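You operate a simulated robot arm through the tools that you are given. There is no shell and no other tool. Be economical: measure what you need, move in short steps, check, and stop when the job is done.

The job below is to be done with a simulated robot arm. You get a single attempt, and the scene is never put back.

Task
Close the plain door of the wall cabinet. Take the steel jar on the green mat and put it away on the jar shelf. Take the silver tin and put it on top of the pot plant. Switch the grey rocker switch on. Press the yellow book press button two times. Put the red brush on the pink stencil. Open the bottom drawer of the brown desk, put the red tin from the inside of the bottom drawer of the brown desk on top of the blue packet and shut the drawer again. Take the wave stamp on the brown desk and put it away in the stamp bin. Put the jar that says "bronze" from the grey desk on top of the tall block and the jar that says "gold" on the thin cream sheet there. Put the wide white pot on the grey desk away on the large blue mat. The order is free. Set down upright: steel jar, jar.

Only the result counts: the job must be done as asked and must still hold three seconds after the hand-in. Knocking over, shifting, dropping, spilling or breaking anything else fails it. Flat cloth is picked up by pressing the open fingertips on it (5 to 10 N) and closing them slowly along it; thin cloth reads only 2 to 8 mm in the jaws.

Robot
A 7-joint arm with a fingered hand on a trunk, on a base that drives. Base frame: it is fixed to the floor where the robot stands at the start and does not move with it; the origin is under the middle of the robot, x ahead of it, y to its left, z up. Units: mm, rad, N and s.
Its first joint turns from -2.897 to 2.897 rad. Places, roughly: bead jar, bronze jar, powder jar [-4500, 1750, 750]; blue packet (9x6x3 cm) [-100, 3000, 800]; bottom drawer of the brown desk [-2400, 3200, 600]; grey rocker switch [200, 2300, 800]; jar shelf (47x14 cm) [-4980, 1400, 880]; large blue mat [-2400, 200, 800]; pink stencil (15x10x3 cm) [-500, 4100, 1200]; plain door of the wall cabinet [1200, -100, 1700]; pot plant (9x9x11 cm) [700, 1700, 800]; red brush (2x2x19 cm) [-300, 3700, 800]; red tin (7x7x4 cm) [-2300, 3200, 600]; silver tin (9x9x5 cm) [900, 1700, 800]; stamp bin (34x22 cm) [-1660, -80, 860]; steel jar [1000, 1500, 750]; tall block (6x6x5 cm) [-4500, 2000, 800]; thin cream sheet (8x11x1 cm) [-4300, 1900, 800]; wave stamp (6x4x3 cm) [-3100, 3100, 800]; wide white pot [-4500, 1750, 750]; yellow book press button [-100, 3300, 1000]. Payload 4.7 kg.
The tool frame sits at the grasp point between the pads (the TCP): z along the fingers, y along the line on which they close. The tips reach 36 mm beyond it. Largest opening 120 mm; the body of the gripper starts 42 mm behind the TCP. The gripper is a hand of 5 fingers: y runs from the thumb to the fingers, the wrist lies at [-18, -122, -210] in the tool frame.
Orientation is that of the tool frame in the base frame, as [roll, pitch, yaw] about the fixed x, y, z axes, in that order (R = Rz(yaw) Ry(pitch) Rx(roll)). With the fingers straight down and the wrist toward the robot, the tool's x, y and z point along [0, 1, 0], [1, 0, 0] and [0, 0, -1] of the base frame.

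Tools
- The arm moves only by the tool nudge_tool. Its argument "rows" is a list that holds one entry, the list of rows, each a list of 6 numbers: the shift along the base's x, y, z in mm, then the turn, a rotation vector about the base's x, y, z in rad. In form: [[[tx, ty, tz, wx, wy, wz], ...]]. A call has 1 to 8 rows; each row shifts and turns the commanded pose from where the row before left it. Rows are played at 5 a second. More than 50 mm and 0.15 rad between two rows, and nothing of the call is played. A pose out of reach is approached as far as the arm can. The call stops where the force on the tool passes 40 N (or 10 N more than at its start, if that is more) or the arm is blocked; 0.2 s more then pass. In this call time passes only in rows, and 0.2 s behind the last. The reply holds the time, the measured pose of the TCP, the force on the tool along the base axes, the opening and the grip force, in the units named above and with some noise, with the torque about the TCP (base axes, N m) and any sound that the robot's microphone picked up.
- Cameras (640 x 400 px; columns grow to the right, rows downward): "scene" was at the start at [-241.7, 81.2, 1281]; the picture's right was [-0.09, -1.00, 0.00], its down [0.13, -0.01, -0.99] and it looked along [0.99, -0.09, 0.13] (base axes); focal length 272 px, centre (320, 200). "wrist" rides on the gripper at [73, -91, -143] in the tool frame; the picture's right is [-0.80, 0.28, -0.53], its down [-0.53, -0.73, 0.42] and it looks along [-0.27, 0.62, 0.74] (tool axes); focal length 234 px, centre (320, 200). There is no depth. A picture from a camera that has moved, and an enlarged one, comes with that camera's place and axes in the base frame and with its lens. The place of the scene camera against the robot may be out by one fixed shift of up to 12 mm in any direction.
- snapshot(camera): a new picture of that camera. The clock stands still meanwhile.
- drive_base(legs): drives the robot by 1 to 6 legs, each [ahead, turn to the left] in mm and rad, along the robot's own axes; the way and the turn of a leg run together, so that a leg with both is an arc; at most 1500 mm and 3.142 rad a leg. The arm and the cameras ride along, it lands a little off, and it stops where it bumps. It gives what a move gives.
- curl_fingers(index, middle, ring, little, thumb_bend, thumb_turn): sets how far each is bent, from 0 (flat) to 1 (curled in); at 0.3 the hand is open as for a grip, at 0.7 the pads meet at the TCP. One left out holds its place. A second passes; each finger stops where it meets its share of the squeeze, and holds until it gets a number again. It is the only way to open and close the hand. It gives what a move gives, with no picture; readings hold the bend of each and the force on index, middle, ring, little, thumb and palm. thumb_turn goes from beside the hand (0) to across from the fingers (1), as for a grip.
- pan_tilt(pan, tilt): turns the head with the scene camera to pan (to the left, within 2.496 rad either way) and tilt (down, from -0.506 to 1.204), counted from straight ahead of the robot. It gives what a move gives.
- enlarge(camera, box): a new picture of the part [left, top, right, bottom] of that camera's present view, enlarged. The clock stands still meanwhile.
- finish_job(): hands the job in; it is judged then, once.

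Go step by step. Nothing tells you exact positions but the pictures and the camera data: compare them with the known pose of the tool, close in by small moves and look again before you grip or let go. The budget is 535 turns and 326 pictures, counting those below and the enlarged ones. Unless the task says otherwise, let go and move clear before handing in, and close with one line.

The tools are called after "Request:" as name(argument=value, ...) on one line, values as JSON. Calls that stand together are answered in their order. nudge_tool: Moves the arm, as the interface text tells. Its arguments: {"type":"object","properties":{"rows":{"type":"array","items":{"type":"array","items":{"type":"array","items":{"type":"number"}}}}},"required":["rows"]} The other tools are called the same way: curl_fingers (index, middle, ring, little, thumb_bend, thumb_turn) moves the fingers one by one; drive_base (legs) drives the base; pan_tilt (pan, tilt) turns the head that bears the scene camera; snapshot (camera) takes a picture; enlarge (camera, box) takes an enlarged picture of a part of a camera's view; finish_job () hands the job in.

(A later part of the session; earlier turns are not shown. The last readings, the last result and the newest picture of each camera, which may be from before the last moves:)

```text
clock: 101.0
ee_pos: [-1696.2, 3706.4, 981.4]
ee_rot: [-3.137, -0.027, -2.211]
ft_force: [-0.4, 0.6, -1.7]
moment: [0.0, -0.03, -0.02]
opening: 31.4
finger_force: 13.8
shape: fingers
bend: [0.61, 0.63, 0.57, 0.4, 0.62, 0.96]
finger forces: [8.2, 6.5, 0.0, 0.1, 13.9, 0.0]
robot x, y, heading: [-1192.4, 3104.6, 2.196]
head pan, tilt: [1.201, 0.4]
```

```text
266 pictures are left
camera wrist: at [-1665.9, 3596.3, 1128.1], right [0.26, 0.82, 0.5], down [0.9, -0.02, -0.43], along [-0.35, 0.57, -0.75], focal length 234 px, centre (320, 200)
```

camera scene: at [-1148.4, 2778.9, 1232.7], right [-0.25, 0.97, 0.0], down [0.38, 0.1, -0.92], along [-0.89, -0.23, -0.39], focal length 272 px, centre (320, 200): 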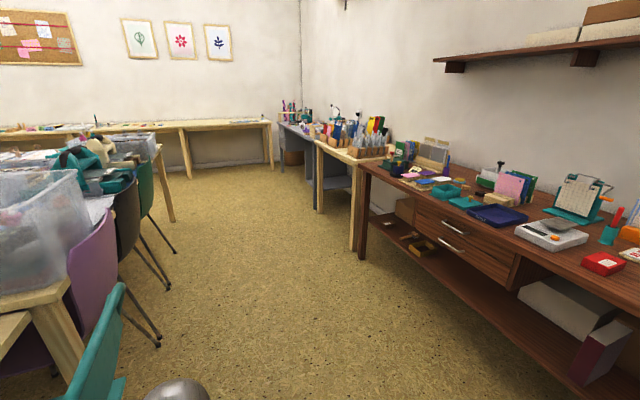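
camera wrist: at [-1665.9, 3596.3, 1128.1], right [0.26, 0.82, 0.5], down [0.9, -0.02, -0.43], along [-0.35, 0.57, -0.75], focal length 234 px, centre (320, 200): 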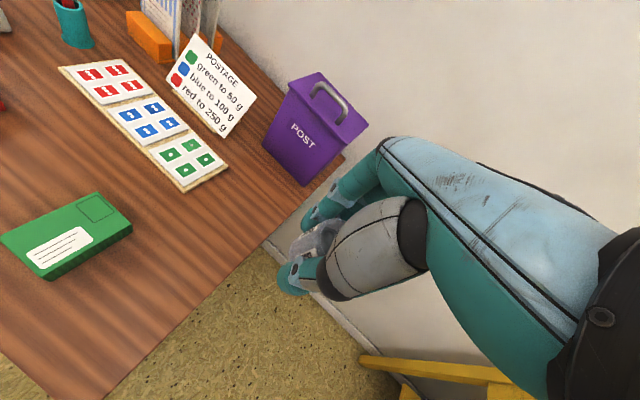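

The brown desk lies along the far wall, and the lane between it and the chairs is clear. I back up a bit, turn left, and drive down the lane toward the grey desk.

Request:
drive_base(legs=[[-130, 0], [0, 1.57]])

Request:
pan_tilt(pan=0.15, tilt=0.35)

Request:
snapshot(camera="scene")

```text
clock: 106.1
ee_pos: [-1721.3, 2506.0, 981.4]
ee_rot: [-3.136, -0.027, -0.66]
ft_force: [0.1, 0.3, 0.1]
moment: [-0.02, 0.02, -0.03]
opening: 30.9
finger_force: 13.8
shape: fingers
bend: [0.61, 0.63, 0.57, 0.4, 0.63, 0.96]
finger forces: [7.9, 6.2, 0.0, 0.0, 13.2, 0.1]
robot x, y, heading: [-1111.3, 3004.1, -2.533]
head pan, tilt: [1.201, 0.4]
```

```text
clock: 107.4
ee_pos: [-1721.8, 2505.1, 981.0]
ee_rot: [-3.136, -0.026, -0.661]
ft_force: [-0.1, 0.5, 0.5]
moment: [-0.02, 0.0, -0.01]
opening: 31.0
finger_force: 13.5
shape: fingers
bend: [0.61, 0.63, 0.57, 0.4, 0.63, 0.96]
finger forces: [7.9, 6.3, 0.1, 0.0, 13.2, 0.1]
robot x, y, heading: [-1111.8, 2998.7, -2.537]
head pan, tilt: [0.15, 0.351]
```

```text
265 pictures are left
camera scene: at [-861.5, 3068.6, 1237.2], right [-0.69, 0.73, 0.0], down [0.25, 0.24, -0.94], along [-0.68, -0.65, -0.34], focal length 272 px, centre (320, 200)
```

scene: 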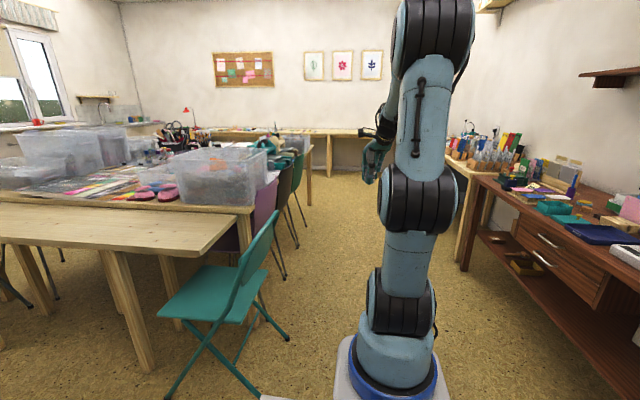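

The lane is free; the teal chair on the left is closest. I drive with a slight right arc to keep clear of it.

Request:
drive_base(legs=[[600, -0.12], [800, 0.14], [1200, 0]])

Request:
snapshot(camera="scene")

```text
clock: 120.4
ee_pos: [-3889.3, 1059.7, 981.2]
ee_rot: [-3.134, -0.026, -0.649]
ft_force: [0.3, 0.6, -1.5]
moment: [0.04, 0.02, 0.0]
opening: 31.1
finger_force: 13.5
shape: fingers
bend: [0.61, 0.63, 0.57, 0.4, 0.63, 0.96]
finger forces: [7.9, 6.3, 0.0, 0.1, 13.2, 0.1]
robot x, y, heading: [-3287.1, 1563.6, -2.521]
head pan, tilt: [0.15, 0.351]
```

```text
264 pictures are left
camera scene: at [-3034.9, 1633.2, 1237.2], right [-0.7, 0.72, 0.0], down [0.25, 0.24, -0.94], along [-0.67, -0.65, -0.34], focal length 272 px, centre (320, 200)
```

scene: 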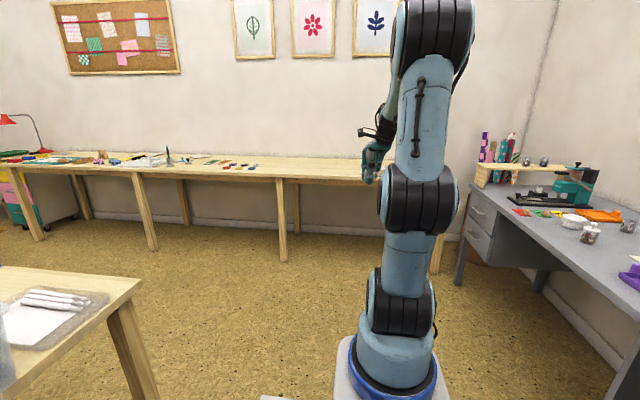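

The grey desk is to the right, with a small wooden shelf holding jars near the corner. I zoom in there.

Request:
enlarge(camera="scene", box=[460, 110, 640, 300])

Request:
pan_tilt(pan=-0.6, tilt=0.4)

Request:
snapshot(camera="scene")

```text
2.11 times, centred on (550, 205) of scene
camera zoom: at [-3034.9, 1633.2, 1237.2], right [-0.7, 0.72, 0.0], down [0.25, 0.24, -0.94], along [-0.67, -0.65, -0.34], focal length 572 px, centre (-164, 190)
```

zoom: 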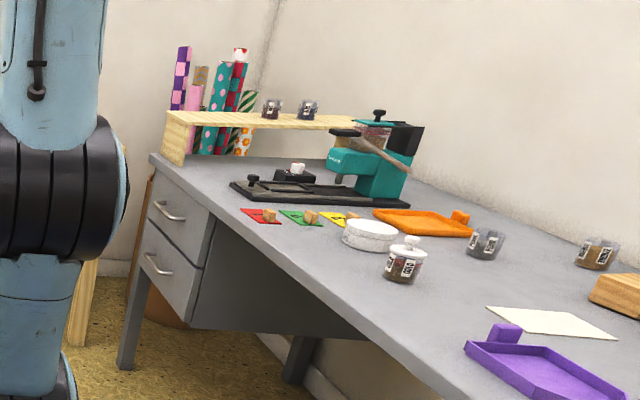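

```text
clock: 121.5
ee_pos: [-3888.5, 1061.3, 982.1]
ee_rot: [-3.136, -0.026, -0.65]
ft_force: [-0.4, -0.2, -0.7]
moment: [-0.02, 0.01, 0.01]
opening: 30.9
finger_force: 14.3
shape: fingers
bend: [0.61, 0.63, 0.57, 0.4, 0.63, 0.96]
finger forces: [7.9, 6.3, 0.0, 0.1, 13.3, 0.1]
robot x, y, heading: [-3286.1, 1565.3, -2.522]
head pan, tilt: [-0.6, 0.4]
```

```text
262 pictures are left
camera scene: at [-3060.6, 1696.2, 1232.7], right [-0.02, 1.0, 0.0], down [0.39, 0.01, -0.92], along [-0.92, -0.02, -0.39], focal length 272 px, centre (320, 200)
```

scene: 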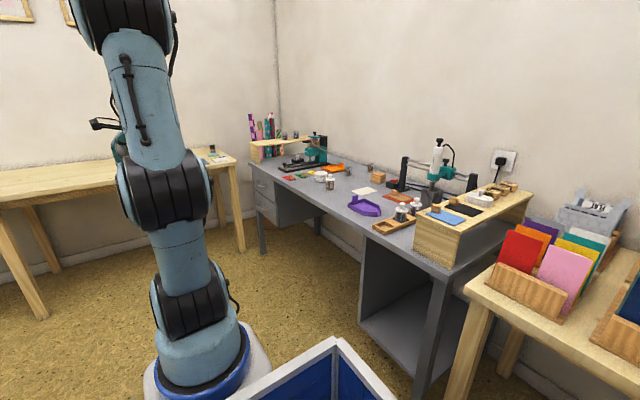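

The jar shelf is the wooden bridge at the desk's left end (long side running toward the wall), two jars already on it. I drive 850 mm further so that it comes within reach on the right.

Request:
drive_base(legs=[[850, 0.0]])

Request:
pan_tilt(pan=-0.85, tilt=0.35)

Request:
snapshot(camera="scene")

Request:
snapshot(camera="wrist")

```text
clock: 126.1
ee_pos: [-4577.1, 552.0, 982.2]
ee_rot: [-3.137, -0.026, -0.635]
ft_force: [-0.5, -0.3, -0.6]
moment: [-0.02, -0.02, 0.0]
opening: 31.0
finger_force: 13.9
shape: fingers
bend: [0.61, 0.63, 0.57, 0.4, 0.63, 0.96]
finger forces: [7.9, 6.3, 0.1, 0.0, 13.3, 0.1]
robot x, y, heading: [-3978.4, 1061.7, -2.507]
head pan, tilt: [-0.6, 0.4]
```

```text
clock: 126.8
ee_pos: [-4575.9, 552.3, 982.3]
ee_rot: [-3.136, -0.026, -0.635]
ft_force: [-0.9, 0.7, 0.2]
moment: [0.01, -0.05, 0.04]
opening: 30.9
finger_force: 13.9
shape: fingers
bend: [0.61, 0.63, 0.57, 0.4, 0.63, 0.96]
finger forces: [7.9, 6.3, 0.0, 0.1, 13.1, 0.0]
robot x, y, heading: [-3978.5, 1062.0, -2.513]
head pan, tilt: [-0.85, 0.351]
```

```text
261 pictures are left
camera scene: at [-3754.4, 1221.2, 1237.2], right [0.22, 0.98, 0.0], down [0.34, -0.07, -0.94], along [-0.92, 0.2, -0.34], focal length 272 px, centre (320, 200)
```

scene: 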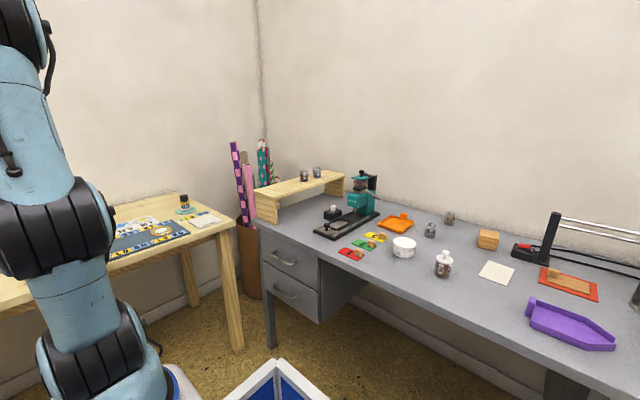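

```text
260 pictures are left
camera wrist: at [-4467.4, 583.4, 1128.1], right [-0.82, 0.26, 0.5], down [0.02, 0.9, -0.43], along [-0.56, -0.35, -0.75], focal length 234 px, centre (320, 200)
```

wrist: 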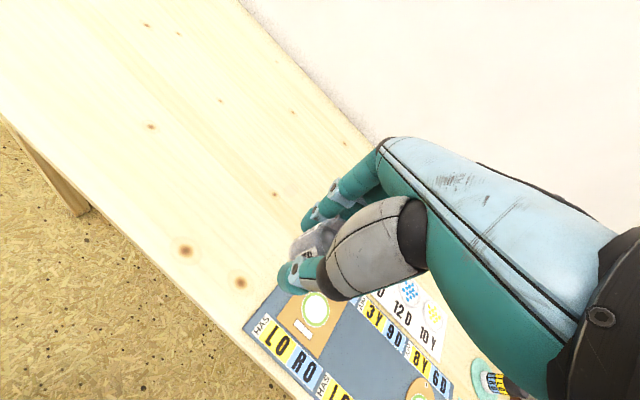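

I zoom in on the shelf to locate it and the jars on it.

Request:
enlarge(camera="scene", box=[220, 130, 400, 243])

```text
3.54 times, centred on (310, 186) of scene
camera zoom: at [-3754.4, 1221.2, 1237.2], right [0.22, 0.98, 0.0], down [0.34, -0.07, -0.94], along [-0.92, 0.2, -0.34], focal length 963 px, centre (355, 248)
```

zoom: 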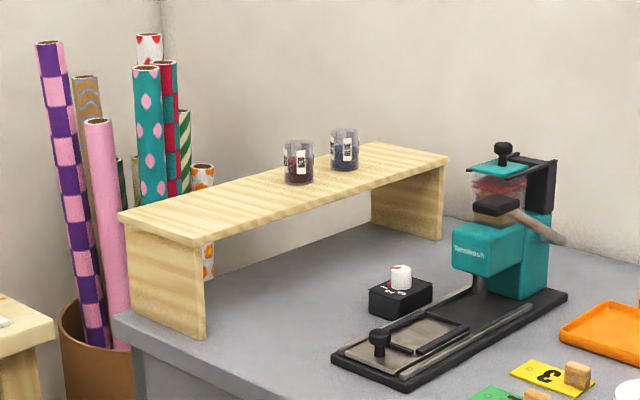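

The shelf top is at about z 870, its front end near [-4862, 1223]; the front half is free. I drive 110 mm nearer and swing the arm around to the desk's side, staying clear of the paper rolls.

Request:
drive_base(legs=[[110, 0.0]])

Request:
nudge_tool(rows=[[[-21, 43, 0, 0, 0, -0.09], [-20, 43, 0, 0, 0, -0.09], [-20, 43, 0, 0, 0, -0.09], [-15, 46, 0, 0, 0, -0.09], [-15, 46, 0, 0, 0, -0.1], [-15, 46, 0, 0, 0, -0.1]]])

Request:
nudge_tool(rows=[[[0, 38, 0, 0, 0, -0.075], [0, 38, 0, 0, 0, -0.075], [0, 38, 0, 0, 0, -0.075], [0, 38, 0, 0, 0, -0.075], [11, 40, 0, 0, 0, -0.083], [11, 40, 0, 0, 0, -0.083], [11, 40, 0, 0, 0, -0.083]]])

Request:
nudge_tool(rows=[[[20, 38, 0, 0, 0, -0.089], [20, 38, 0, 0, 0, -0.089], [20, 38, 0, 0, 0, -0.089]]])

Request:
snapshot(camera="scene")

Request:
snapshot(camera="wrist")

```text
clock: 128.0
ee_pos: [-4664.7, 487.7, 981.6]
ee_rot: [-3.136, -0.026, -0.635]
ft_force: [0.1, 0.4, -0.5]
moment: [0.01, 0.04, 0.0]
opening: 31.1
finger_force: 14.0
shape: fingers
bend: [0.61, 0.63, 0.57, 0.4, 0.63, 0.96]
finger forces: [7.9, 6.4, 0.0, 0.1, 13.2, 0.0]
robot x, y, heading: [-4068.0, 999.5, -2.51]
head pan, tilt: [-0.85, 0.351]
```

```text
clock: 129.4
ee_pos: [-4770.7, 755.1, 982.4]
ee_rot: [-3.135, -0.026, -1.195]
ft_force: [0.1, 0.7, -0.8]
moment: [0.0, 0.02, 0.03]
opening: 31.0
finger_force: 13.2
shape: fingers
bend: [0.61, 0.63, 0.57, 0.4, 0.63, 0.96]
finger forces: [7.8, 6.3, 0.1, 0.0, 13.0, 0.0]
robot x, y, heading: [-4069.2, 996.4, -2.504]
head pan, tilt: [-0.85, 0.351]
```

```text
clock: 131.0
ee_pos: [-4737.0, 1026.1, 980.9]
ee_rot: [-3.136, -0.025, -1.745]
ft_force: [0.2, 0.7, -0.8]
moment: [-0.02, -0.03, -0.02]
opening: 30.6
finger_force: 13.8
shape: fingers
bend: [0.61, 0.63, 0.57, 0.4, 0.63, 0.96]
finger forces: [7.6, 6.3, 0.0, 0.0, 12.9, 0.0]
robot x, y, heading: [-4067.4, 998.9, -2.514]
head pan, tilt: [-0.85, 0.351]
```

```text
clock: 131.8
ee_pos: [-4677.2, 1139.5, 981.9]
ee_rot: [-3.137, -0.026, -2.011]
ft_force: [0.3, -0.7, -1.2]
moment: [0.03, 0.04, -0.02]
opening: 30.7
finger_force: 13.3
shape: fingers
bend: [0.61, 0.63, 0.57, 0.4, 0.63, 0.96]
finger forces: [7.7, 6.3, 0.0, 0.1, 12.8, 0.0]
robot x, y, heading: [-4066.4, 994.5, -2.504]
head pan, tilt: [-0.85, 0.351]
```

```text
258 pictures are left
camera scene: at [-3843.0, 1157.0, 1237.2], right [0.22, 0.98, 0.0], down [0.34, -0.07, -0.94], along [-0.92, 0.2, -0.34], focal length 272 px, centre (320, 200)
```

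scene: 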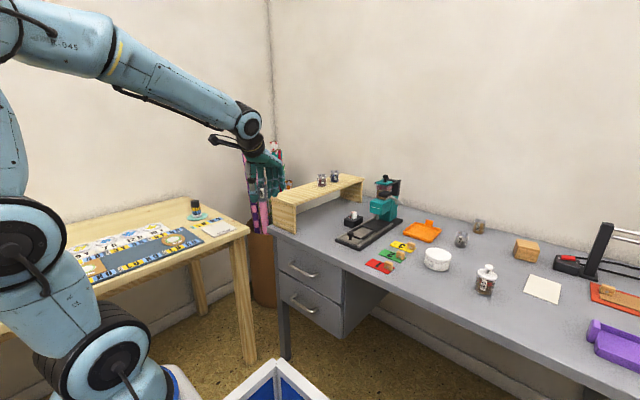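

```text
257 pictures are left
camera wrist: at [-4624.7, 1038.6, 1127.4], right [0.09, 0.86, 0.5], down [0.89, 0.16, -0.43], along [-0.45, 0.49, -0.75], focal length 234 px, centre (320, 200)
```

wrist: 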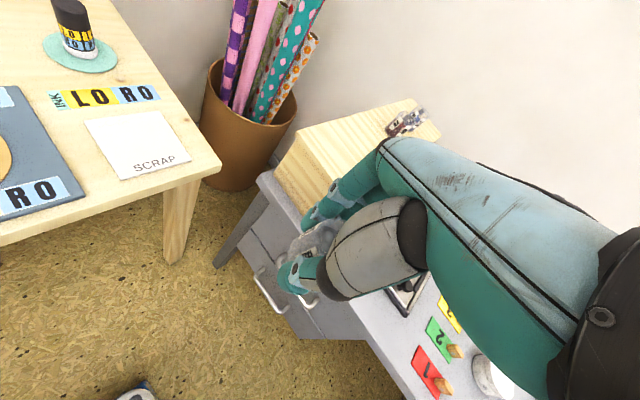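

I extend over the shelf's free front part.

Request:
nudge_tool(rows=[[[-37, 28, 0, 0, 0, -0.02], [-37, 28, 0, 0, 0, -0.02], [-37, 28, 0, 0, 0, -0.02], [-37, 28, 0, 0, 0, -0.02], [-37, 28, 0, 0, 0, 0]]])

Request:
enlarge(camera="scene", box=[220, 120, 400, 243])

Request:
snapshot(camera="wrist")

```text
clock: 133.0
ee_pos: [-4841.0, 1272.2, 931.6]
ee_rot: [-3.141, -0.029, -2.087]
ft_force: [-0.5, 0.0, 0.2]
moment: [0.03, -0.02, 0.01]
opening: 30.3
finger_force: 13.1
shape: fingers
bend: [0.61, 0.63, 0.57, 0.4, 0.63, 0.96]
finger forces: [7.6, 6.6, 0.1, 0.0, 13.0, 0.0]
out of reach, approached as far as the arm can: row 3, 4, 5
robot x, y, heading: [-4065.5, 997.0, -2.508]
head pan, tilt: [-0.85, 0.351]
```

```text
3.25 times, centred on (310, 182) of scene
camera zoom: at [-3842.7, 1157.0, 1237.2], right [0.22, 0.98, 0.0], down [0.34, -0.07, -0.94], along [-0.92, 0.2, -0.34], focal length 884 px, centre (352, 260)
```

zoom: 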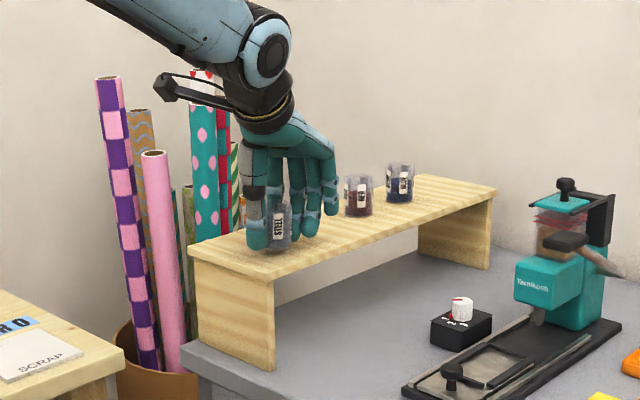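

```text
255 pictures are left
camera wrist: at [-4796.8, 1166.8, 1077.8], right [0.16, 0.85, 0.5], down [0.89, 0.09, -0.44], along [-0.42, 0.52, -0.75], focal length 234 px, centre (320, 200)
```

wrist: 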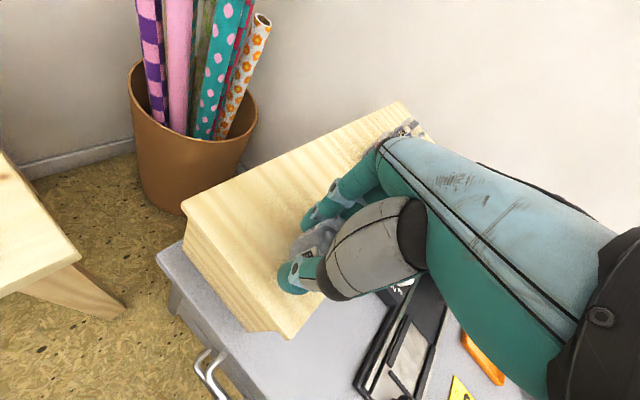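

The jar hovers over the shelf's front part, about 23 mm right of its middle line. I try to shift it a bit toward the middle at lower height.

Request:
nudge_tool(rows=[[[-12, 4, -4, 0, 0, 0], [-12, 4, -4, 0, 0, 0]]])

Request:
enlarge(camera="scene", box=[260, 160, 360, 240])

```text
clock: 133.7
ee_pos: [-4863.2, 1279.2, 920.4]
ee_rot: [3.127, -0.03, -2.09]
ft_force: [0.1, 0.3, 8.1]
moment: [0.01, -0.05, 0.0]
opening: 30.2
finger_force: 17.4
shape: fingers
bend: [0.63, 0.64, 0.57, 0.4, 0.63, 0.95]
finger forces: [7.5, 12.4, 0.0, 0.1, 14.4, 0.0]
out of reach, approached as far as the arm can: row 1, 2
robot x, y, heading: [-4067.6, 997.9, -2.511]
head pan, tilt: [-0.85, 0.351]
stopped in row 2: the force on the tool passed its limit at 43 N (the readings are from after the stop); the commanded pose is now the measured one
```

```text
5.00 times, centred on (310, 200) of scene
camera zoom: at [-3842.7, 1157.0, 1237.2], right [0.22, 0.98, 0.0], down [0.34, -0.07, -0.94], along [-0.92, 0.2, -0.34], focal length 1360 px, centre (370, 200)
```

zoom: 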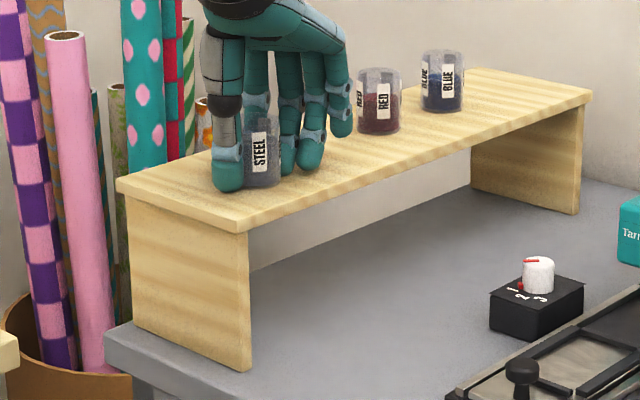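

The jar has touched down on the shelf, upright. I release slowly.

Request:
curl_fingers(index=0.58, middle=0.58, ring=0.5, thumb_bend=0.58)

Request:
curl_fingers(index=0.42, middle=0.42, ring=0.4, thumb_bend=0.42)

Request:
enlarge(camera="scene", box=[260, 160, 360, 240])

```text
clock: 134.7
ee_pos: [-4861.6, 1278.9, 919.5]
ee_rot: [3.129, -0.027, -2.091]
ft_force: [0.8, -1.1, 17.7]
moment: [-0.18, -0.22, -0.07]
opening: 40.2
finger_force: 9.3
shape: fingers
bend: [0.57, 0.58, 0.5, 0.4, 0.58, 0.97]
finger forces: [0.0, 5.5, 0.1, 0.0, 12.6, 0.0]
robot x, y, heading: [-4069.5, 999.0, -2.514]
head pan, tilt: [-0.85, 0.351]
```

```text
clock: 135.7
ee_pos: [-4861.6, 1278.2, 918.8]
ee_rot: [3.131, -0.029, -2.091]
ft_force: [3.7, -1.7, 8.8]
moment: [0.23, 0.18, -0.03]
opening: 86.4
finger_force: 4.7
shape: fingers
bend: [0.42, 0.45, 0.4, 0.4, 0.42, 0.97]
finger forces: [0.1, 9.4, 0.0, 0.0, 0.0, 0.1]
robot x, y, heading: [-4066.2, 998.0, -2.517]
head pan, tilt: [-0.85, 0.351]
```

```text
5.00 times, centred on (310, 200) of scene
camera zoom: at [-3842.5, 1156.9, 1237.1], right [0.22, 0.98, 0.0], down [0.34, -0.07, -0.94], along [-0.92, 0.2, -0.34], focal length 1360 px, centre (370, 200)
```

zoom: 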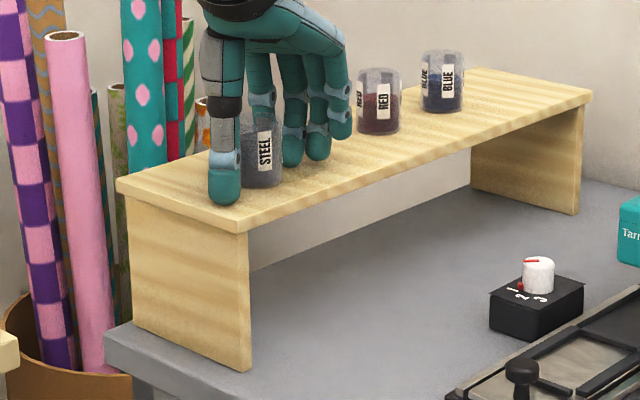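

The jar stands; the middle finger presses on the shelf. I rise a few mm, open more and go straight up.

Request:
nudge_tool(rows=[[[0, 0, 8, 0, 0, 0]]])

Request:
curl_fingers(index=0.35, middle=0.35, ring=0.35, little=0.35, thumb_bend=0.35)

Request:
nudge_tool(rows=[[[0, 0, 12, 0, 0, 0], [6, -5, 20, 0, 0, 0], [15, -11, 20, 0, 0, 0]]])

Request:
enlarge(camera="scene", box=[260, 160, 360, 240])

```text
clock: 136.1
ee_pos: [-4861.0, 1277.3, 924.2]
ee_rot: [3.13, -0.03, -2.088]
ft_force: [0.0, -0.5, 0.4]
moment: [0.0, -0.02, -0.02]
opening: 86.7
finger_force: 0.1
shape: fingers
bend: [0.42, 0.42, 0.4, 0.4, 0.42, 0.97]
finger forces: [0.0, 0.0, 0.1, 0.0, 0.0, 0.0]
robot x, y, heading: [-4068.4, 996.5, -2.509]
head pan, tilt: [-0.85, 0.351]
```

```text
clock: 137.1
ee_pos: [-4861.6, 1278.7, 926.0]
ee_rot: [3.131, -0.033, -2.089]
ft_force: [-0.1, 0.5, -0.2]
moment: [0.01, -0.01, -0.04]
opening: 107.2
finger_force: 0.1
shape: fingers
bend: [0.35, 0.35, 0.35, 0.35, 0.35, 0.97]
finger forces: [0.0, 0.0, 0.0, 0.0, 0.0, 0.0]
robot x, y, heading: [-4065.7, 998.9, -2.511]
head pan, tilt: [-0.85, 0.351]
```

```text
clock: 137.9
ee_pos: [-4831.9, 1258.5, 952.7]
ee_rot: [3.13, -0.033, -2.088]
ft_force: [0.3, 0.4, -1.1]
moment: [0.0, 0.02, -0.02]
opening: 107.6
finger_force: 0.5
shape: fingers
bend: [0.35, 0.35, 0.35, 0.35, 0.35, 0.97]
finger forces: [0.1, 0.1, 0.1, 0.0, 0.0, 0.0]
out of reach, approached as far as the arm can: row 1, 2, 3
robot x, y, heading: [-4068.8, 997.3, -2.508]
head pan, tilt: [-0.85, 0.351]
```

```text
5.00 times, centred on (310, 200) of scene
camera zoom: at [-3843.1, 1157.1, 1237.2], right [0.22, 0.98, 0.0], down [0.34, -0.07, -0.94], along [-0.92, 0.2, -0.34], focal length 1360 px, centre (370, 200)
```

zoom: 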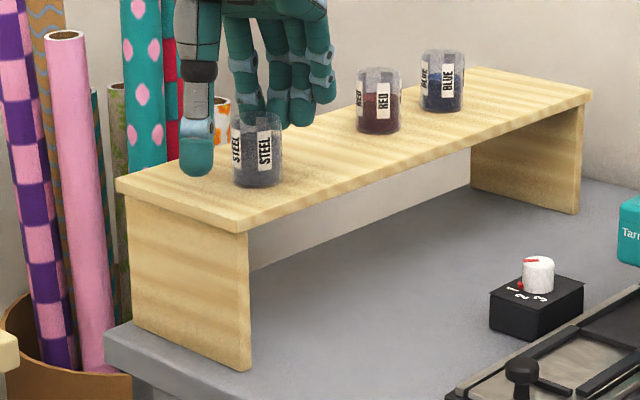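

The jar stands upright, but the fingers are still just behind it and the arm cannot rise here. I open the fingers wide and tilt the hand so that they rise above the jar before drawing back.

Request:
curl_fingers(index=0.1, middle=0.1, ring=0.1, little=0.1, thumb_bend=0.2)

Request:
nudge_tool(rows=[[[0, 0, 4, 0.055, 0.1, 0], [0, 0, 6, 0.055, 0.1, 0]]])

Request:
enlarge(camera="scene", box=[260, 160, 360, 240])

Request:
snapshot(camera="wrist")

```text
clock: 138.9
ee_pos: [-4831.6, 1257.9, 952.4]
ee_rot: [3.127, -0.033, -2.085]
ft_force: [0.3, 1.0, 1.1]
moment: [0.0, -0.01, -0.02]
opening: 165.5
finger_force: 0.0
shape: fingers
bend: [0.1, 0.1, 0.1, 0.1, 0.2, 0.97]
finger forces: [0.1, 0.0, 0.1, 0.0, 0.0, 0.1]
robot x, y, heading: [-4068.2, 998.8, -2.51]
head pan, tilt: [-0.85, 0.351]
```

```text
clock: 139.5
ee_pos: [-4830.5, 1259.0, 963.5]
ee_rot: [2.903, -0.029, -2.085]
ft_force: [0.1, -0.5, -0.5]
moment: [-0.01, 0.01, -0.02]
opening: 165.6
finger_force: 0.0
shape: fingers
bend: [0.1, 0.1, 0.1, 0.1, 0.2, 0.97]
finger forces: [0.1, 0.0, 0.0, 0.1, 0.1, 0.1]
robot x, y, heading: [-4067.8, 997.9, -2.513]
head pan, tilt: [-0.85, 0.351]
```

```text
5.00 times, centred on (310, 200) of scene
camera zoom: at [-3842.9, 1157.0, 1237.2], right [0.22, 0.98, 0.0], down [0.34, -0.07, -0.94], along [-0.92, 0.2, -0.34], focal length 1360 px, centre (370, 200)
```

zoom: 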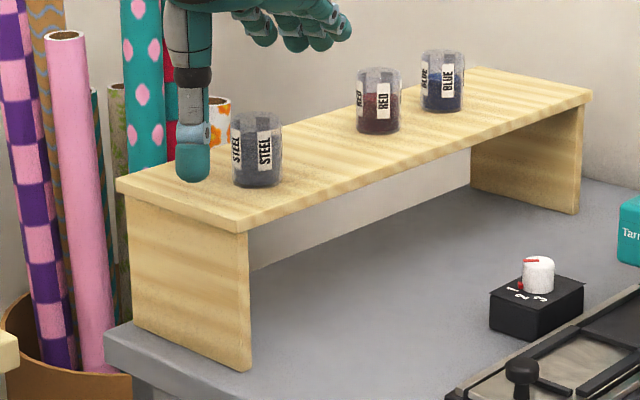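

```text
250 pictures are left
camera wrist: at [-4759.1, 1138.0, 1084.1], right [0.28, 0.79, 0.55], down [0.78, 0.15, -0.6], along [-0.56, 0.6, -0.58], focal length 234 px, centre (320, 200)
```

wrist: 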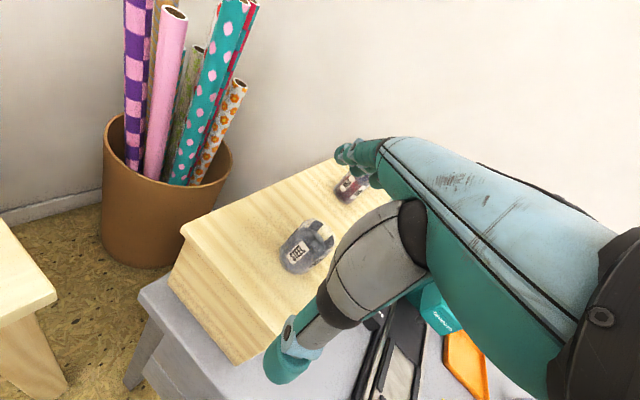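

The fingers are clear above. I withdraw toward the robot, then straighten the hand again.

Request:
nudge_tool(rows=[[[26, -18, 3, 0, 0, 0], [30, -20, 10, 0, 0, 0], [35, -22, 10, 0, 0, 0], [35, -22, 10, 0, 0, 0], [30, -22, 0, -0.055, -0.1, 0], [10, -10, 0, -0.055, -0.1, 0]]])

Request:
snapshot(camera="scene")

```text
clock: 140.9
ee_pos: [-4665.9, 1144.5, 998.1]
ee_rot: [3.134, -0.028, -2.09]
ft_force: [0.1, -0.7, -0.6]
moment: [0.0, 0.02, -0.01]
opening: 165.7
finger_force: 0.0
shape: fingers
bend: [0.1, 0.1, 0.1, 0.1, 0.2, 0.97]
finger forces: [0.0, 0.1, 0.1, 0.1, 0.0, 0.1]
robot x, y, heading: [-4067.8, 998.1, -2.513]
head pan, tilt: [-0.85, 0.351]
```

```text
249 pictures are left
camera scene: at [-3842.8, 1157.0, 1237.2], right [0.22, 0.98, 0.0], down [0.34, -0.07, -0.94], along [-0.92, 0.2, -0.34], focal length 272 px, centre (320, 200)
```

scene: 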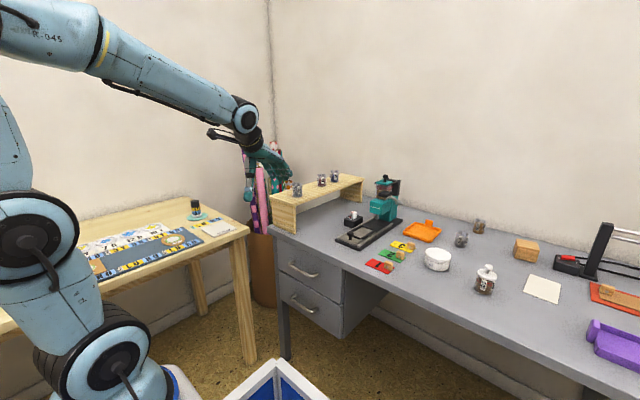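

The steel jar is put away. Now the jars on the grey desk: I zoom in to read the labels.

Request:
enlarge(camera="scene", box=[400, 205, 580, 318])

```text
3.54 times, centred on (490, 262) of scene
camera zoom: at [-3842.8, 1157.0, 1237.2], right [0.22, 0.98, 0.0], down [0.34, -0.07, -0.94], along [-0.92, 0.2, -0.34], focal length 963 px, centre (-282, -18)
```

zoom: 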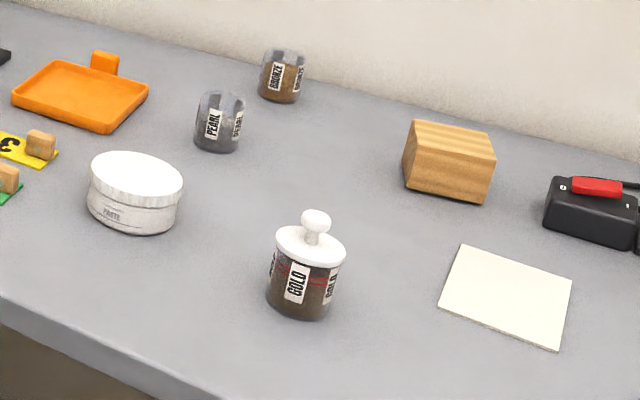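

Gold jar (lidded) is at about [-4346, 1731], bronze jar at [-4659, 1988], block [-4459, 1995], cream sheet [-4315, 1891], white pot [-4478, 1673]. I reposition the robot to face the desk.

Request:
drive_base(legs=[[0, -1.2], [0, -1.19], [207, 0], [0, 0.816]])

Request:
pan_tilt(pan=0.0, tilt=0.5)

Request:
snapshot(camera="scene")

Request:
snapshot(camera="wrist")

```text
clock: 150.6
ee_pos: [-3874.4, 1799.4, 997.9]
ee_rot: [3.131, -0.029, 2.616]
ft_force: [-0.8, -0.2, -0.3]
moment: [-0.03, -0.02, 0.0]
opening: 165.5
finger_force: 0.1
shape: fingers
bend: [0.1, 0.1, 0.1, 0.1, 0.2, 0.97]
finger forces: [0.0, 0.0, 0.1, 0.0, 0.1, 0.0]
robot x, y, heading: [-4028.1, 1198.8, 2.193]
head pan, tilt: [-0.85, 0.351]
```

```text
clock: 151.8
ee_pos: [-3874.4, 1800.1, 997.9]
ee_rot: [3.131, -0.029, 2.614]
ft_force: [0.8, -0.1, 0.2]
moment: [0.0, -0.02, 0.02]
opening: 165.7
finger_force: 0.0
shape: fingers
bend: [0.1, 0.1, 0.1, 0.1, 0.2, 0.97]
finger forces: [0.0, 0.0, 0.0, 0.0, 0.0, 0.0]
robot x, y, heading: [-4027.7, 1201.3, 2.19]
head pan, tilt: [0.0, 0.499]
```

```text
247 pictures are left
camera scene: at [-3950.3, 971.3, 1223.5], right [0.81, 0.58, 0.0], down [0.28, -0.39, -0.88], along [-0.51, 0.71, -0.48], focal length 272 px, centre (320, 200)
```

scene: 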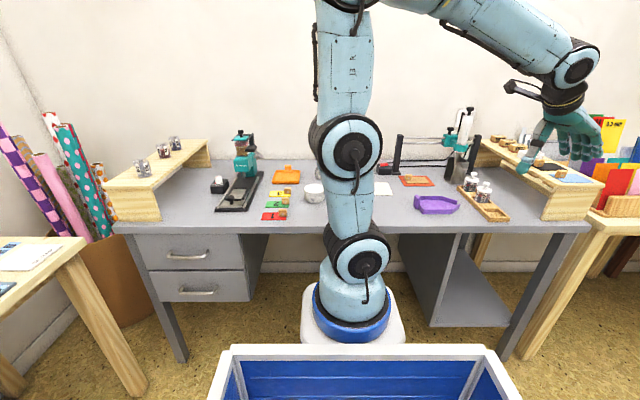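

```text
246 pictures are left
camera wrist: at [-3981.7, 1753.7, 1142.2], right [0.84, -0.18, 0.51], down [0.08, -0.89, -0.45], along [0.53, 0.42, -0.74], focal length 234 px, centre (320, 200)
```

wrist: 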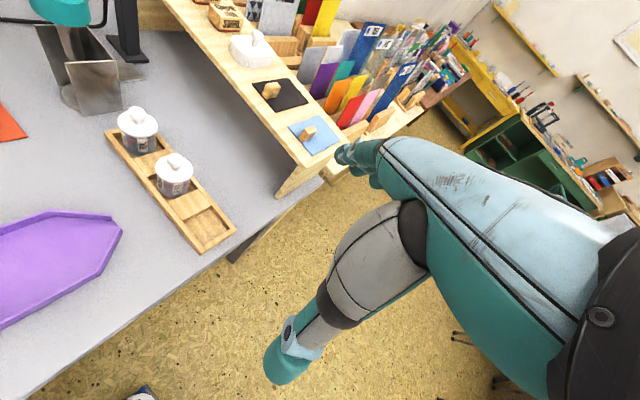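

I pre-shape the hand and swing it left over the desk at safe height toward the bronze jar.

Request:
curl_fingers(index=0.35, middle=0.35, ring=0.35, little=0.35, thumb_bend=0.35)

Request:
nudge_tool(rows=[[[-37, 10, 0, 0, 0, 0.075], [-37, 10, 0, 0, 0, 0.075], [-37, 10, 0, 0, 0, 0.075], [-37, 10, 0, 0, 0, 0.075], [-44, 10, 0, 0, 0, 0.1], [-44, 10, 0, 0, 0, 0.1], [-44, 10, 0, 0, 0, 0.1]]])

Request:
nudge_tool(rows=[[[-45, -4, 0, 0, 0, 0.1], [-45, -4, 0, 0, 0, 0.1], [-45, -4, 0, 0, 0, 0.1], [-42, -17, 0, 0, 0, 0.1], [-42, -17, 0, 0, 0, 0.1], [-42, -17, 0, 0, 0, 0.1], [-28, -19, 0, 0, 0, 0.08], [-28, -19, 0, 0, 0, 0.08]]])

Request:
snapshot(camera="wrist")

```text
clock: 152.8
ee_pos: [-3874.3, 1799.8, 998.0]
ee_rot: [3.133, -0.029, 2.615]
ft_force: [-0.6, -0.1, -0.1]
moment: [-0.03, 0.02, 0.03]
opening: 108.6
finger_force: 0.0
shape: fingers
bend: [0.35, 0.35, 0.35, 0.35, 0.35, 0.97]
finger forces: [0.0, 0.0, 0.1, 0.0, 0.0, 0.1]
robot x, y, heading: [-4029.8, 1201.3, 2.195]
head pan, tilt: [0.0, 0.499]
```

```text
clock: 154.4
ee_pos: [-4155.2, 1870.4, 997.0]
ee_rot: [3.131, -0.027, -3.067]
ft_force: [0.1, -0.3, 1.2]
moment: [0.02, 0.01, -0.02]
opening: 108.5
finger_force: 0.0
shape: fingers
bend: [0.35, 0.35, 0.35, 0.35, 0.35, 0.98]
finger forces: [0.0, 0.0, 0.0, 0.0, 0.0, 0.1]
robot x, y, heading: [-4025.5, 1203.2, 2.192]
head pan, tilt: [0.0, 0.499]
```

```text
clock: 156.2
ee_pos: [-4472.1, 1768.5, 997.6]
ee_rot: [3.131, -0.03, -2.307]
ft_force: [-0.1, -0.2, -0.7]
moment: [-0.01, 0.01, -0.02]
opening: 108.4
finger_force: 0.1
shape: fingers
bend: [0.35, 0.35, 0.35, 0.35, 0.35, 0.98]
finger forces: [0.0, 0.0, 0.1, 0.0, 0.0, 0.0]
robot x, y, heading: [-4030.8, 1205.7, 2.197]
head pan, tilt: [0.0, 0.499]
```

```text
245 pictures are left
camera wrist: at [-4450.2, 1655.3, 1142.1], right [0.35, 0.79, 0.5], down [0.89, -0.1, -0.45], along [-0.3, 0.6, -0.74], focal length 234 px, centre (320, 200)
```

wrist: 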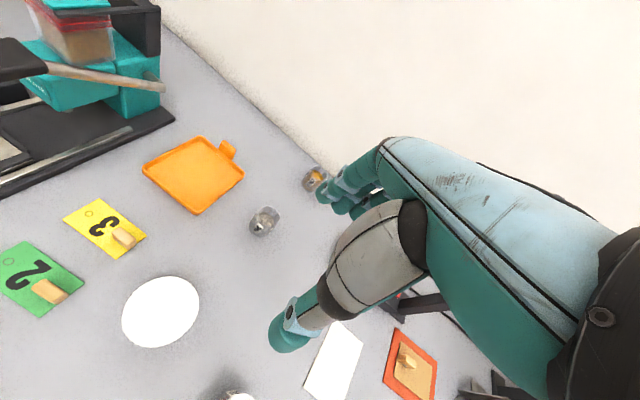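

The bronze jar is at about [-4650, 1962]. I move out toward it while descending.

Request:
nudge_tool(rows=[[[-28, 30, -20, 0, 0, 0.02], [-28, 30, -20, 0, 0, 0.02], [-28, 30, -20, 0, 0, 0.02], [-28, 30, -20, 0, 0, 0], [-28, 30, -20, 0, 0, 0]]])

Request:
snapshot(camera="wrist")

```text
clock: 157.4
ee_pos: [-4611.9, 1919.1, 898.9]
ee_rot: [3.128, -0.026, -2.249]
ft_force: [1.4, 0.3, 1.7]
moment: [0.01, -0.01, -0.04]
opening: 108.2
finger_force: 0.0
shape: fingers
bend: [0.35, 0.35, 0.35, 0.35, 0.35, 0.98]
finger forces: [0.1, 0.0, 0.1, 0.0, 0.0, 0.0]
robot x, y, heading: [-4027.3, 1200.2, 2.199]
head pan, tilt: [0.0, 0.499]
```

```text
244 pictures are left
camera wrist: at [-4582.8, 1807.2, 1042.9], right [0.3, 0.81, 0.51], down [0.89, -0.05, -0.45], along [-0.34, 0.59, -0.74], focal length 234 px, centre (320, 200)
```

wrist: 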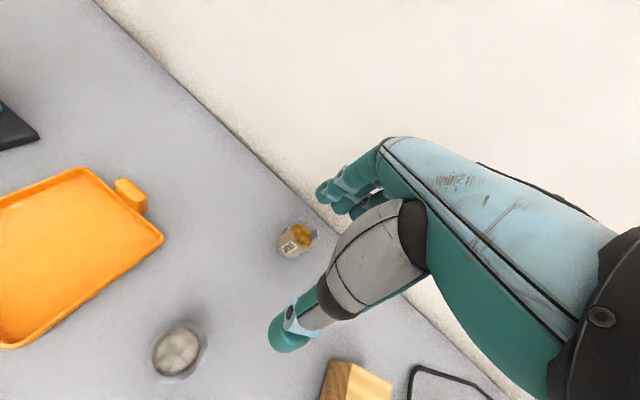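

The jar is near the wall (~80 mm), so I close the fingers partly to leave room, then move over and check.

Request:
curl_fingers(index=0.47, middle=0.47, ring=0.47, little=0.47, thumb_bend=0.32)

Request:
nudge_tool(rows=[[[-18, 18, -20, 0, 0, 0], [-18, 20, -20, 0, 0, 0]]])

Request:
snapshot(camera="wrist")

```text
clock: 158.4
ee_pos: [-4611.5, 1919.8, 896.7]
ee_rot: [3.131, -0.026, -2.25]
ft_force: [-0.2, 0.5, -0.5]
moment: [-0.01, 0.01, 0.0]
opening: 94.4
finger_force: 0.1
shape: fingers
bend: [0.47, 0.47, 0.47, 0.47, 0.32, 0.98]
finger forces: [0.0, 0.1, 0.0, 0.0, 0.1, 0.0]
robot x, y, heading: [-4029.3, 1204.9, 2.195]
head pan, tilt: [0.0, 0.499]
```

```text
clock: 159.0
ee_pos: [-4648.6, 1958.5, 858.7]
ee_rot: [3.129, -0.029, -2.249]
ft_force: [0.5, 0.1, 1.5]
moment: [-0.03, -0.05, 0.0]
opening: 94.1
finger_force: 0.1
shape: fingers
bend: [0.47, 0.47, 0.47, 0.47, 0.32, 0.98]
finger forces: [0.0, 0.0, 0.0, 0.0, 0.0, 0.1]
robot x, y, heading: [-4027.1, 1202.4, 2.193]
head pan, tilt: [0.0, 0.499]
```

```text
243 pictures are left
camera wrist: at [-4619.7, 1846.0, 1003.0], right [0.3, 0.81, 0.51], down [0.89, -0.05, -0.45], along [-0.34, 0.59, -0.74], focal length 234 px, centre (320, 200)
```

wrist: 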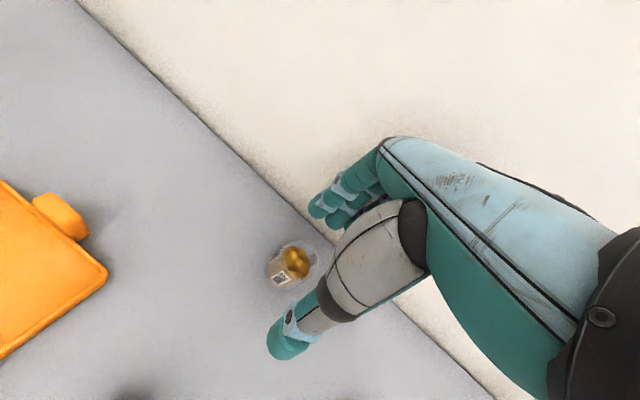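

Centred well. I descend to grip height.

Request:
nudge_tool(rows=[[[0, 0, -25, 0, 0, 0], [0, 0, -25, 0, 0, 0], [0, 0, -11, 0, 0, 0]]])

Request:
curl_fingers(index=0.5, middle=0.5, ring=0.5, little=0.45, thumb_bend=0.52)

Request:
snapshot(camera="wrist")

```text
clock: 159.8
ee_pos: [-4648.9, 1957.4, 795.9]
ee_rot: [3.13, -0.028, -2.248]
ft_force: [0.3, 0.1, 0.8]
moment: [-0.03, -0.03, 0.0]
opening: 94.1
finger_force: 0.1
shape: fingers
bend: [0.47, 0.47, 0.47, 0.47, 0.32, 0.98]
finger forces: [0.1, 0.0, 0.0, 0.0, 0.0, 0.0]
robot x, y, heading: [-4029.2, 1202.3, 2.195]
head pan, tilt: [0.0, 0.499]
```

```text
clock: 160.8
ee_pos: [-4648.6, 1958.9, 796.8]
ee_rot: [3.132, -0.027, -2.249]
ft_force: [-0.1, -0.4, 0.9]
moment: [0.03, 0.03, -0.03]
opening: 60.6
finger_force: 0.0
shape: fingers
bend: [0.5, 0.5, 0.5, 0.45, 0.52, 0.98]
finger forces: [0.0, 0.1, 0.0, 0.0, 0.0, 0.1]
robot x, y, heading: [-4023.7, 1202.7, 2.2]
head pan, tilt: [0.0, 0.499]
```

```text
242 pictures are left
camera wrist: at [-4619.6, 1845.9, 941.1], right [0.3, 0.81, 0.51], down [0.89, -0.05, -0.45], along [-0.34, 0.59, -0.74], focal length 234 px, centre (320, 200)
```

wrist: 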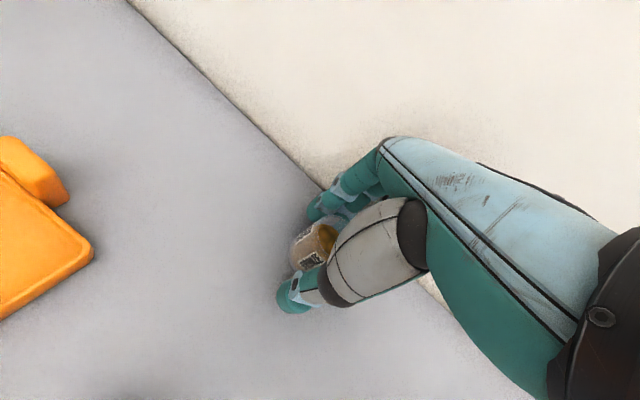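

Jar well between. I close on it gently.

Request:
curl_fingers(index=0.57, middle=0.57, ring=0.55, thumb_bend=0.59)

Request:
curl_fingers(index=0.62, middle=0.61, ring=0.57, thumb_bend=0.64)

Request:
curl_fingers(index=0.67, middle=0.66, thumb_bend=0.69)

Request:
enlarge(camera="wrist", box=[250, 160, 410, 320])

```text
clock: 161.8
ee_pos: [-4648.4, 1957.5, 796.5]
ee_rot: [3.132, -0.028, -2.25]
ft_force: [0.4, 0.1, 0.5]
moment: [0.05, 0.01, -0.01]
opening: 41.1
finger_force: 0.0
shape: fingers
bend: [0.56, 0.56, 0.55, 0.45, 0.59, 0.98]
finger forces: [0.1, 0.1, 0.0, 0.1, 0.1, 0.0]
robot x, y, heading: [-4028.9, 1200.8, 2.197]
head pan, tilt: [0.0, 0.499]
```

```text
clock: 162.8
ee_pos: [-4648.8, 1958.3, 796.4]
ee_rot: [3.13, -0.028, -2.249]
ft_force: [-0.4, 0.6, 0.4]
moment: [-0.01, -0.01, -0.01]
opening: 35.1
finger_force: 4.4
shape: fingers
bend: [0.59, 0.59, 0.56, 0.45, 0.61, 0.97]
finger forces: [2.3, 2.0, 0.0, 0.0, 4.4, 0.0]
robot x, y, heading: [-4029.5, 1199.1, 2.192]
head pan, tilt: [0.0, 0.499]
```

```text
clock: 163.8
ee_pos: [-4648.9, 1958.6, 795.0]
ee_rot: [3.132, -0.027, -2.25]
ft_force: [-1.4, 0.1, 0.3]
moment: [-0.01, -0.04, 0.0]
opening: 33.2
finger_force: 10.1
shape: fingers
bend: [0.61, 0.62, 0.56, 0.45, 0.61, 0.96]
finger forces: [4.9, 4.9, 0.0, 0.1, 9.9, 0.0]
robot x, y, heading: [-4027.0, 1205.1, 2.195]
head pan, tilt: [0.0, 0.499]
```

```text
2.50 times, centred on (330, 240) of wrist
camera zoom: at [-4619.6, 1845.9, 941.2], right [0.3, 0.81, 0.51], down [0.89, -0.05, -0.45], along [-0.34, 0.59, -0.74], focal length 585 px, centre (295, 100)
```

zoom: 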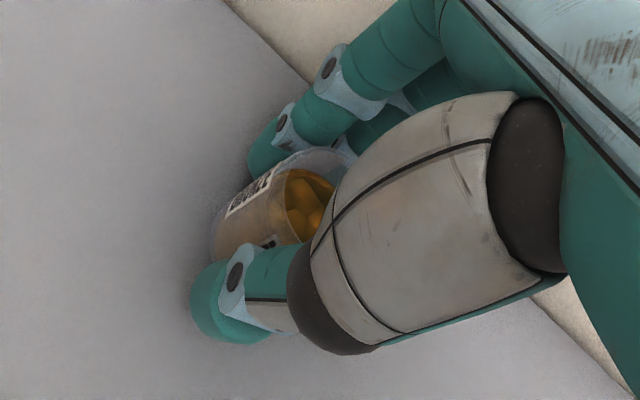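

Firm grip on the bronze jar (10 N). I lift and carry it toward the wooden block.

Request:
nudge_tool(rows=[[[0, 0, 15, 0, 0, 0], [0, 0, 30, 0, 0, 0], [5, -5, 40, 0, 0, 0]]])

Request:
nudge_tool(rows=[[[35, 3, 5, 0, 0, -0.06], [35, 3, 5, 0, 0, -0.06], [35, 3, 0, 0, 0, -0.06]]])

Request:
snapshot(camera="wrist")

Request:
snapshot(camera="scene")

```text
clock: 164.6
ee_pos: [-4642.9, 1952.4, 880.7]
ee_rot: [3.132, -0.03, -2.249]
ft_force: [-1.1, 0.3, -1.8]
moment: [-0.04, 0.04, 0.03]
opening: 33.6
finger_force: 9.4
shape: fingers
bend: [0.61, 0.62, 0.56, 0.45, 0.61, 0.96]
finger forces: [5.2, 4.6, 0.0, 0.0, 9.9, 0.0]
robot x, y, heading: [-4027.2, 1198.4, 2.198]
head pan, tilt: [0.0, 0.499]
```

```text
clock: 165.4
ee_pos: [-4538.3, 1961.8, 890.5]
ee_rot: [3.131, -0.03, -2.428]
ft_force: [-0.2, -0.2, -1.3]
moment: [0.0, -0.01, -0.02]
opening: 33.3
finger_force: 9.2
shape: fingers
bend: [0.61, 0.62, 0.56, 0.45, 0.61, 0.96]
finger forces: [5.1, 4.6, 0.0, 0.0, 9.8, 0.0]
robot x, y, heading: [-4030.9, 1201.4, 2.197]
head pan, tilt: [0.0, 0.499]
```

```text
240 pictures are left
camera wrist: at [-4529.3, 1845.6, 1034.6], right [0.44, 0.74, 0.5], down [0.87, -0.21, -0.45], along [-0.22, 0.64, -0.74], focal length 234 px, centre (320, 200)
```

wrist: 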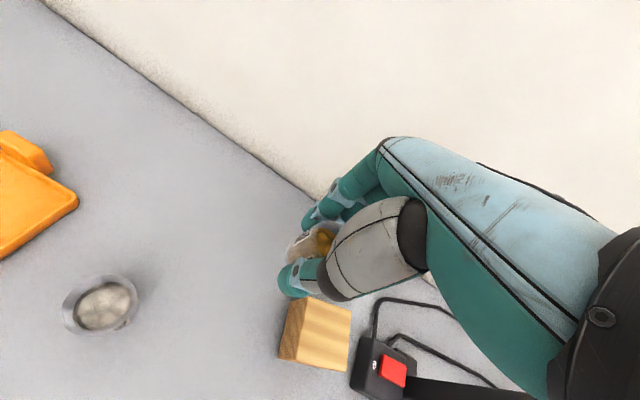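

```text
239 pictures are left
camera scene: at [-3950.6, 971.4, 1223.6], right [0.81, 0.59, 0.0], down [0.28, -0.39, -0.88], along [-0.51, 0.71, -0.48], focal length 272 px, centre (320, 200)
```

scene: 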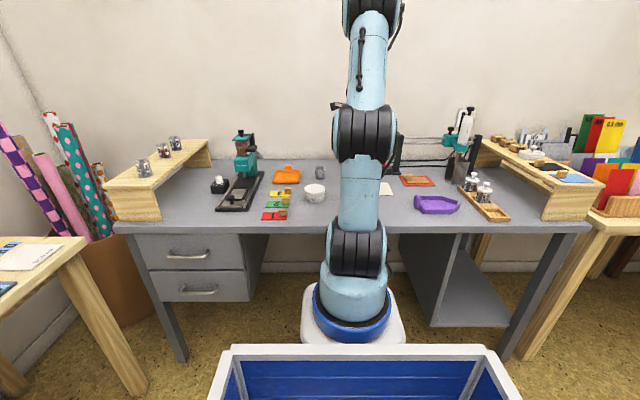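

I zoom in on the block.

Request:
enlarge(camera="wrist", box=[260, 270, 420, 390])

```text
3.33 times, centred on (340, 330) of wrist
camera zoom: at [-4529.3, 1845.6, 1034.6], right [0.44, 0.74, 0.5], down [0.87, -0.21, -0.45], along [-0.22, 0.64, -0.74], focal length 781 px, centre (253, -233)
```

zoom: 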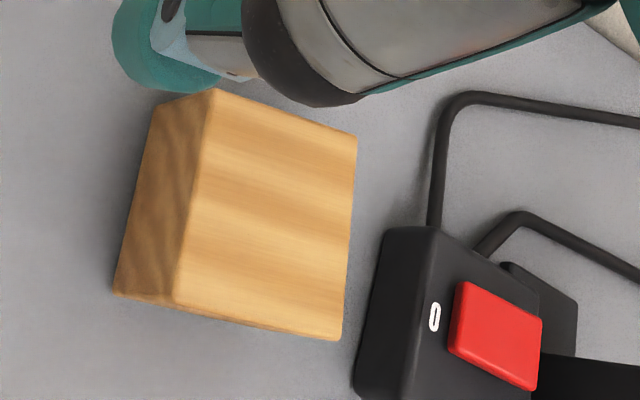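

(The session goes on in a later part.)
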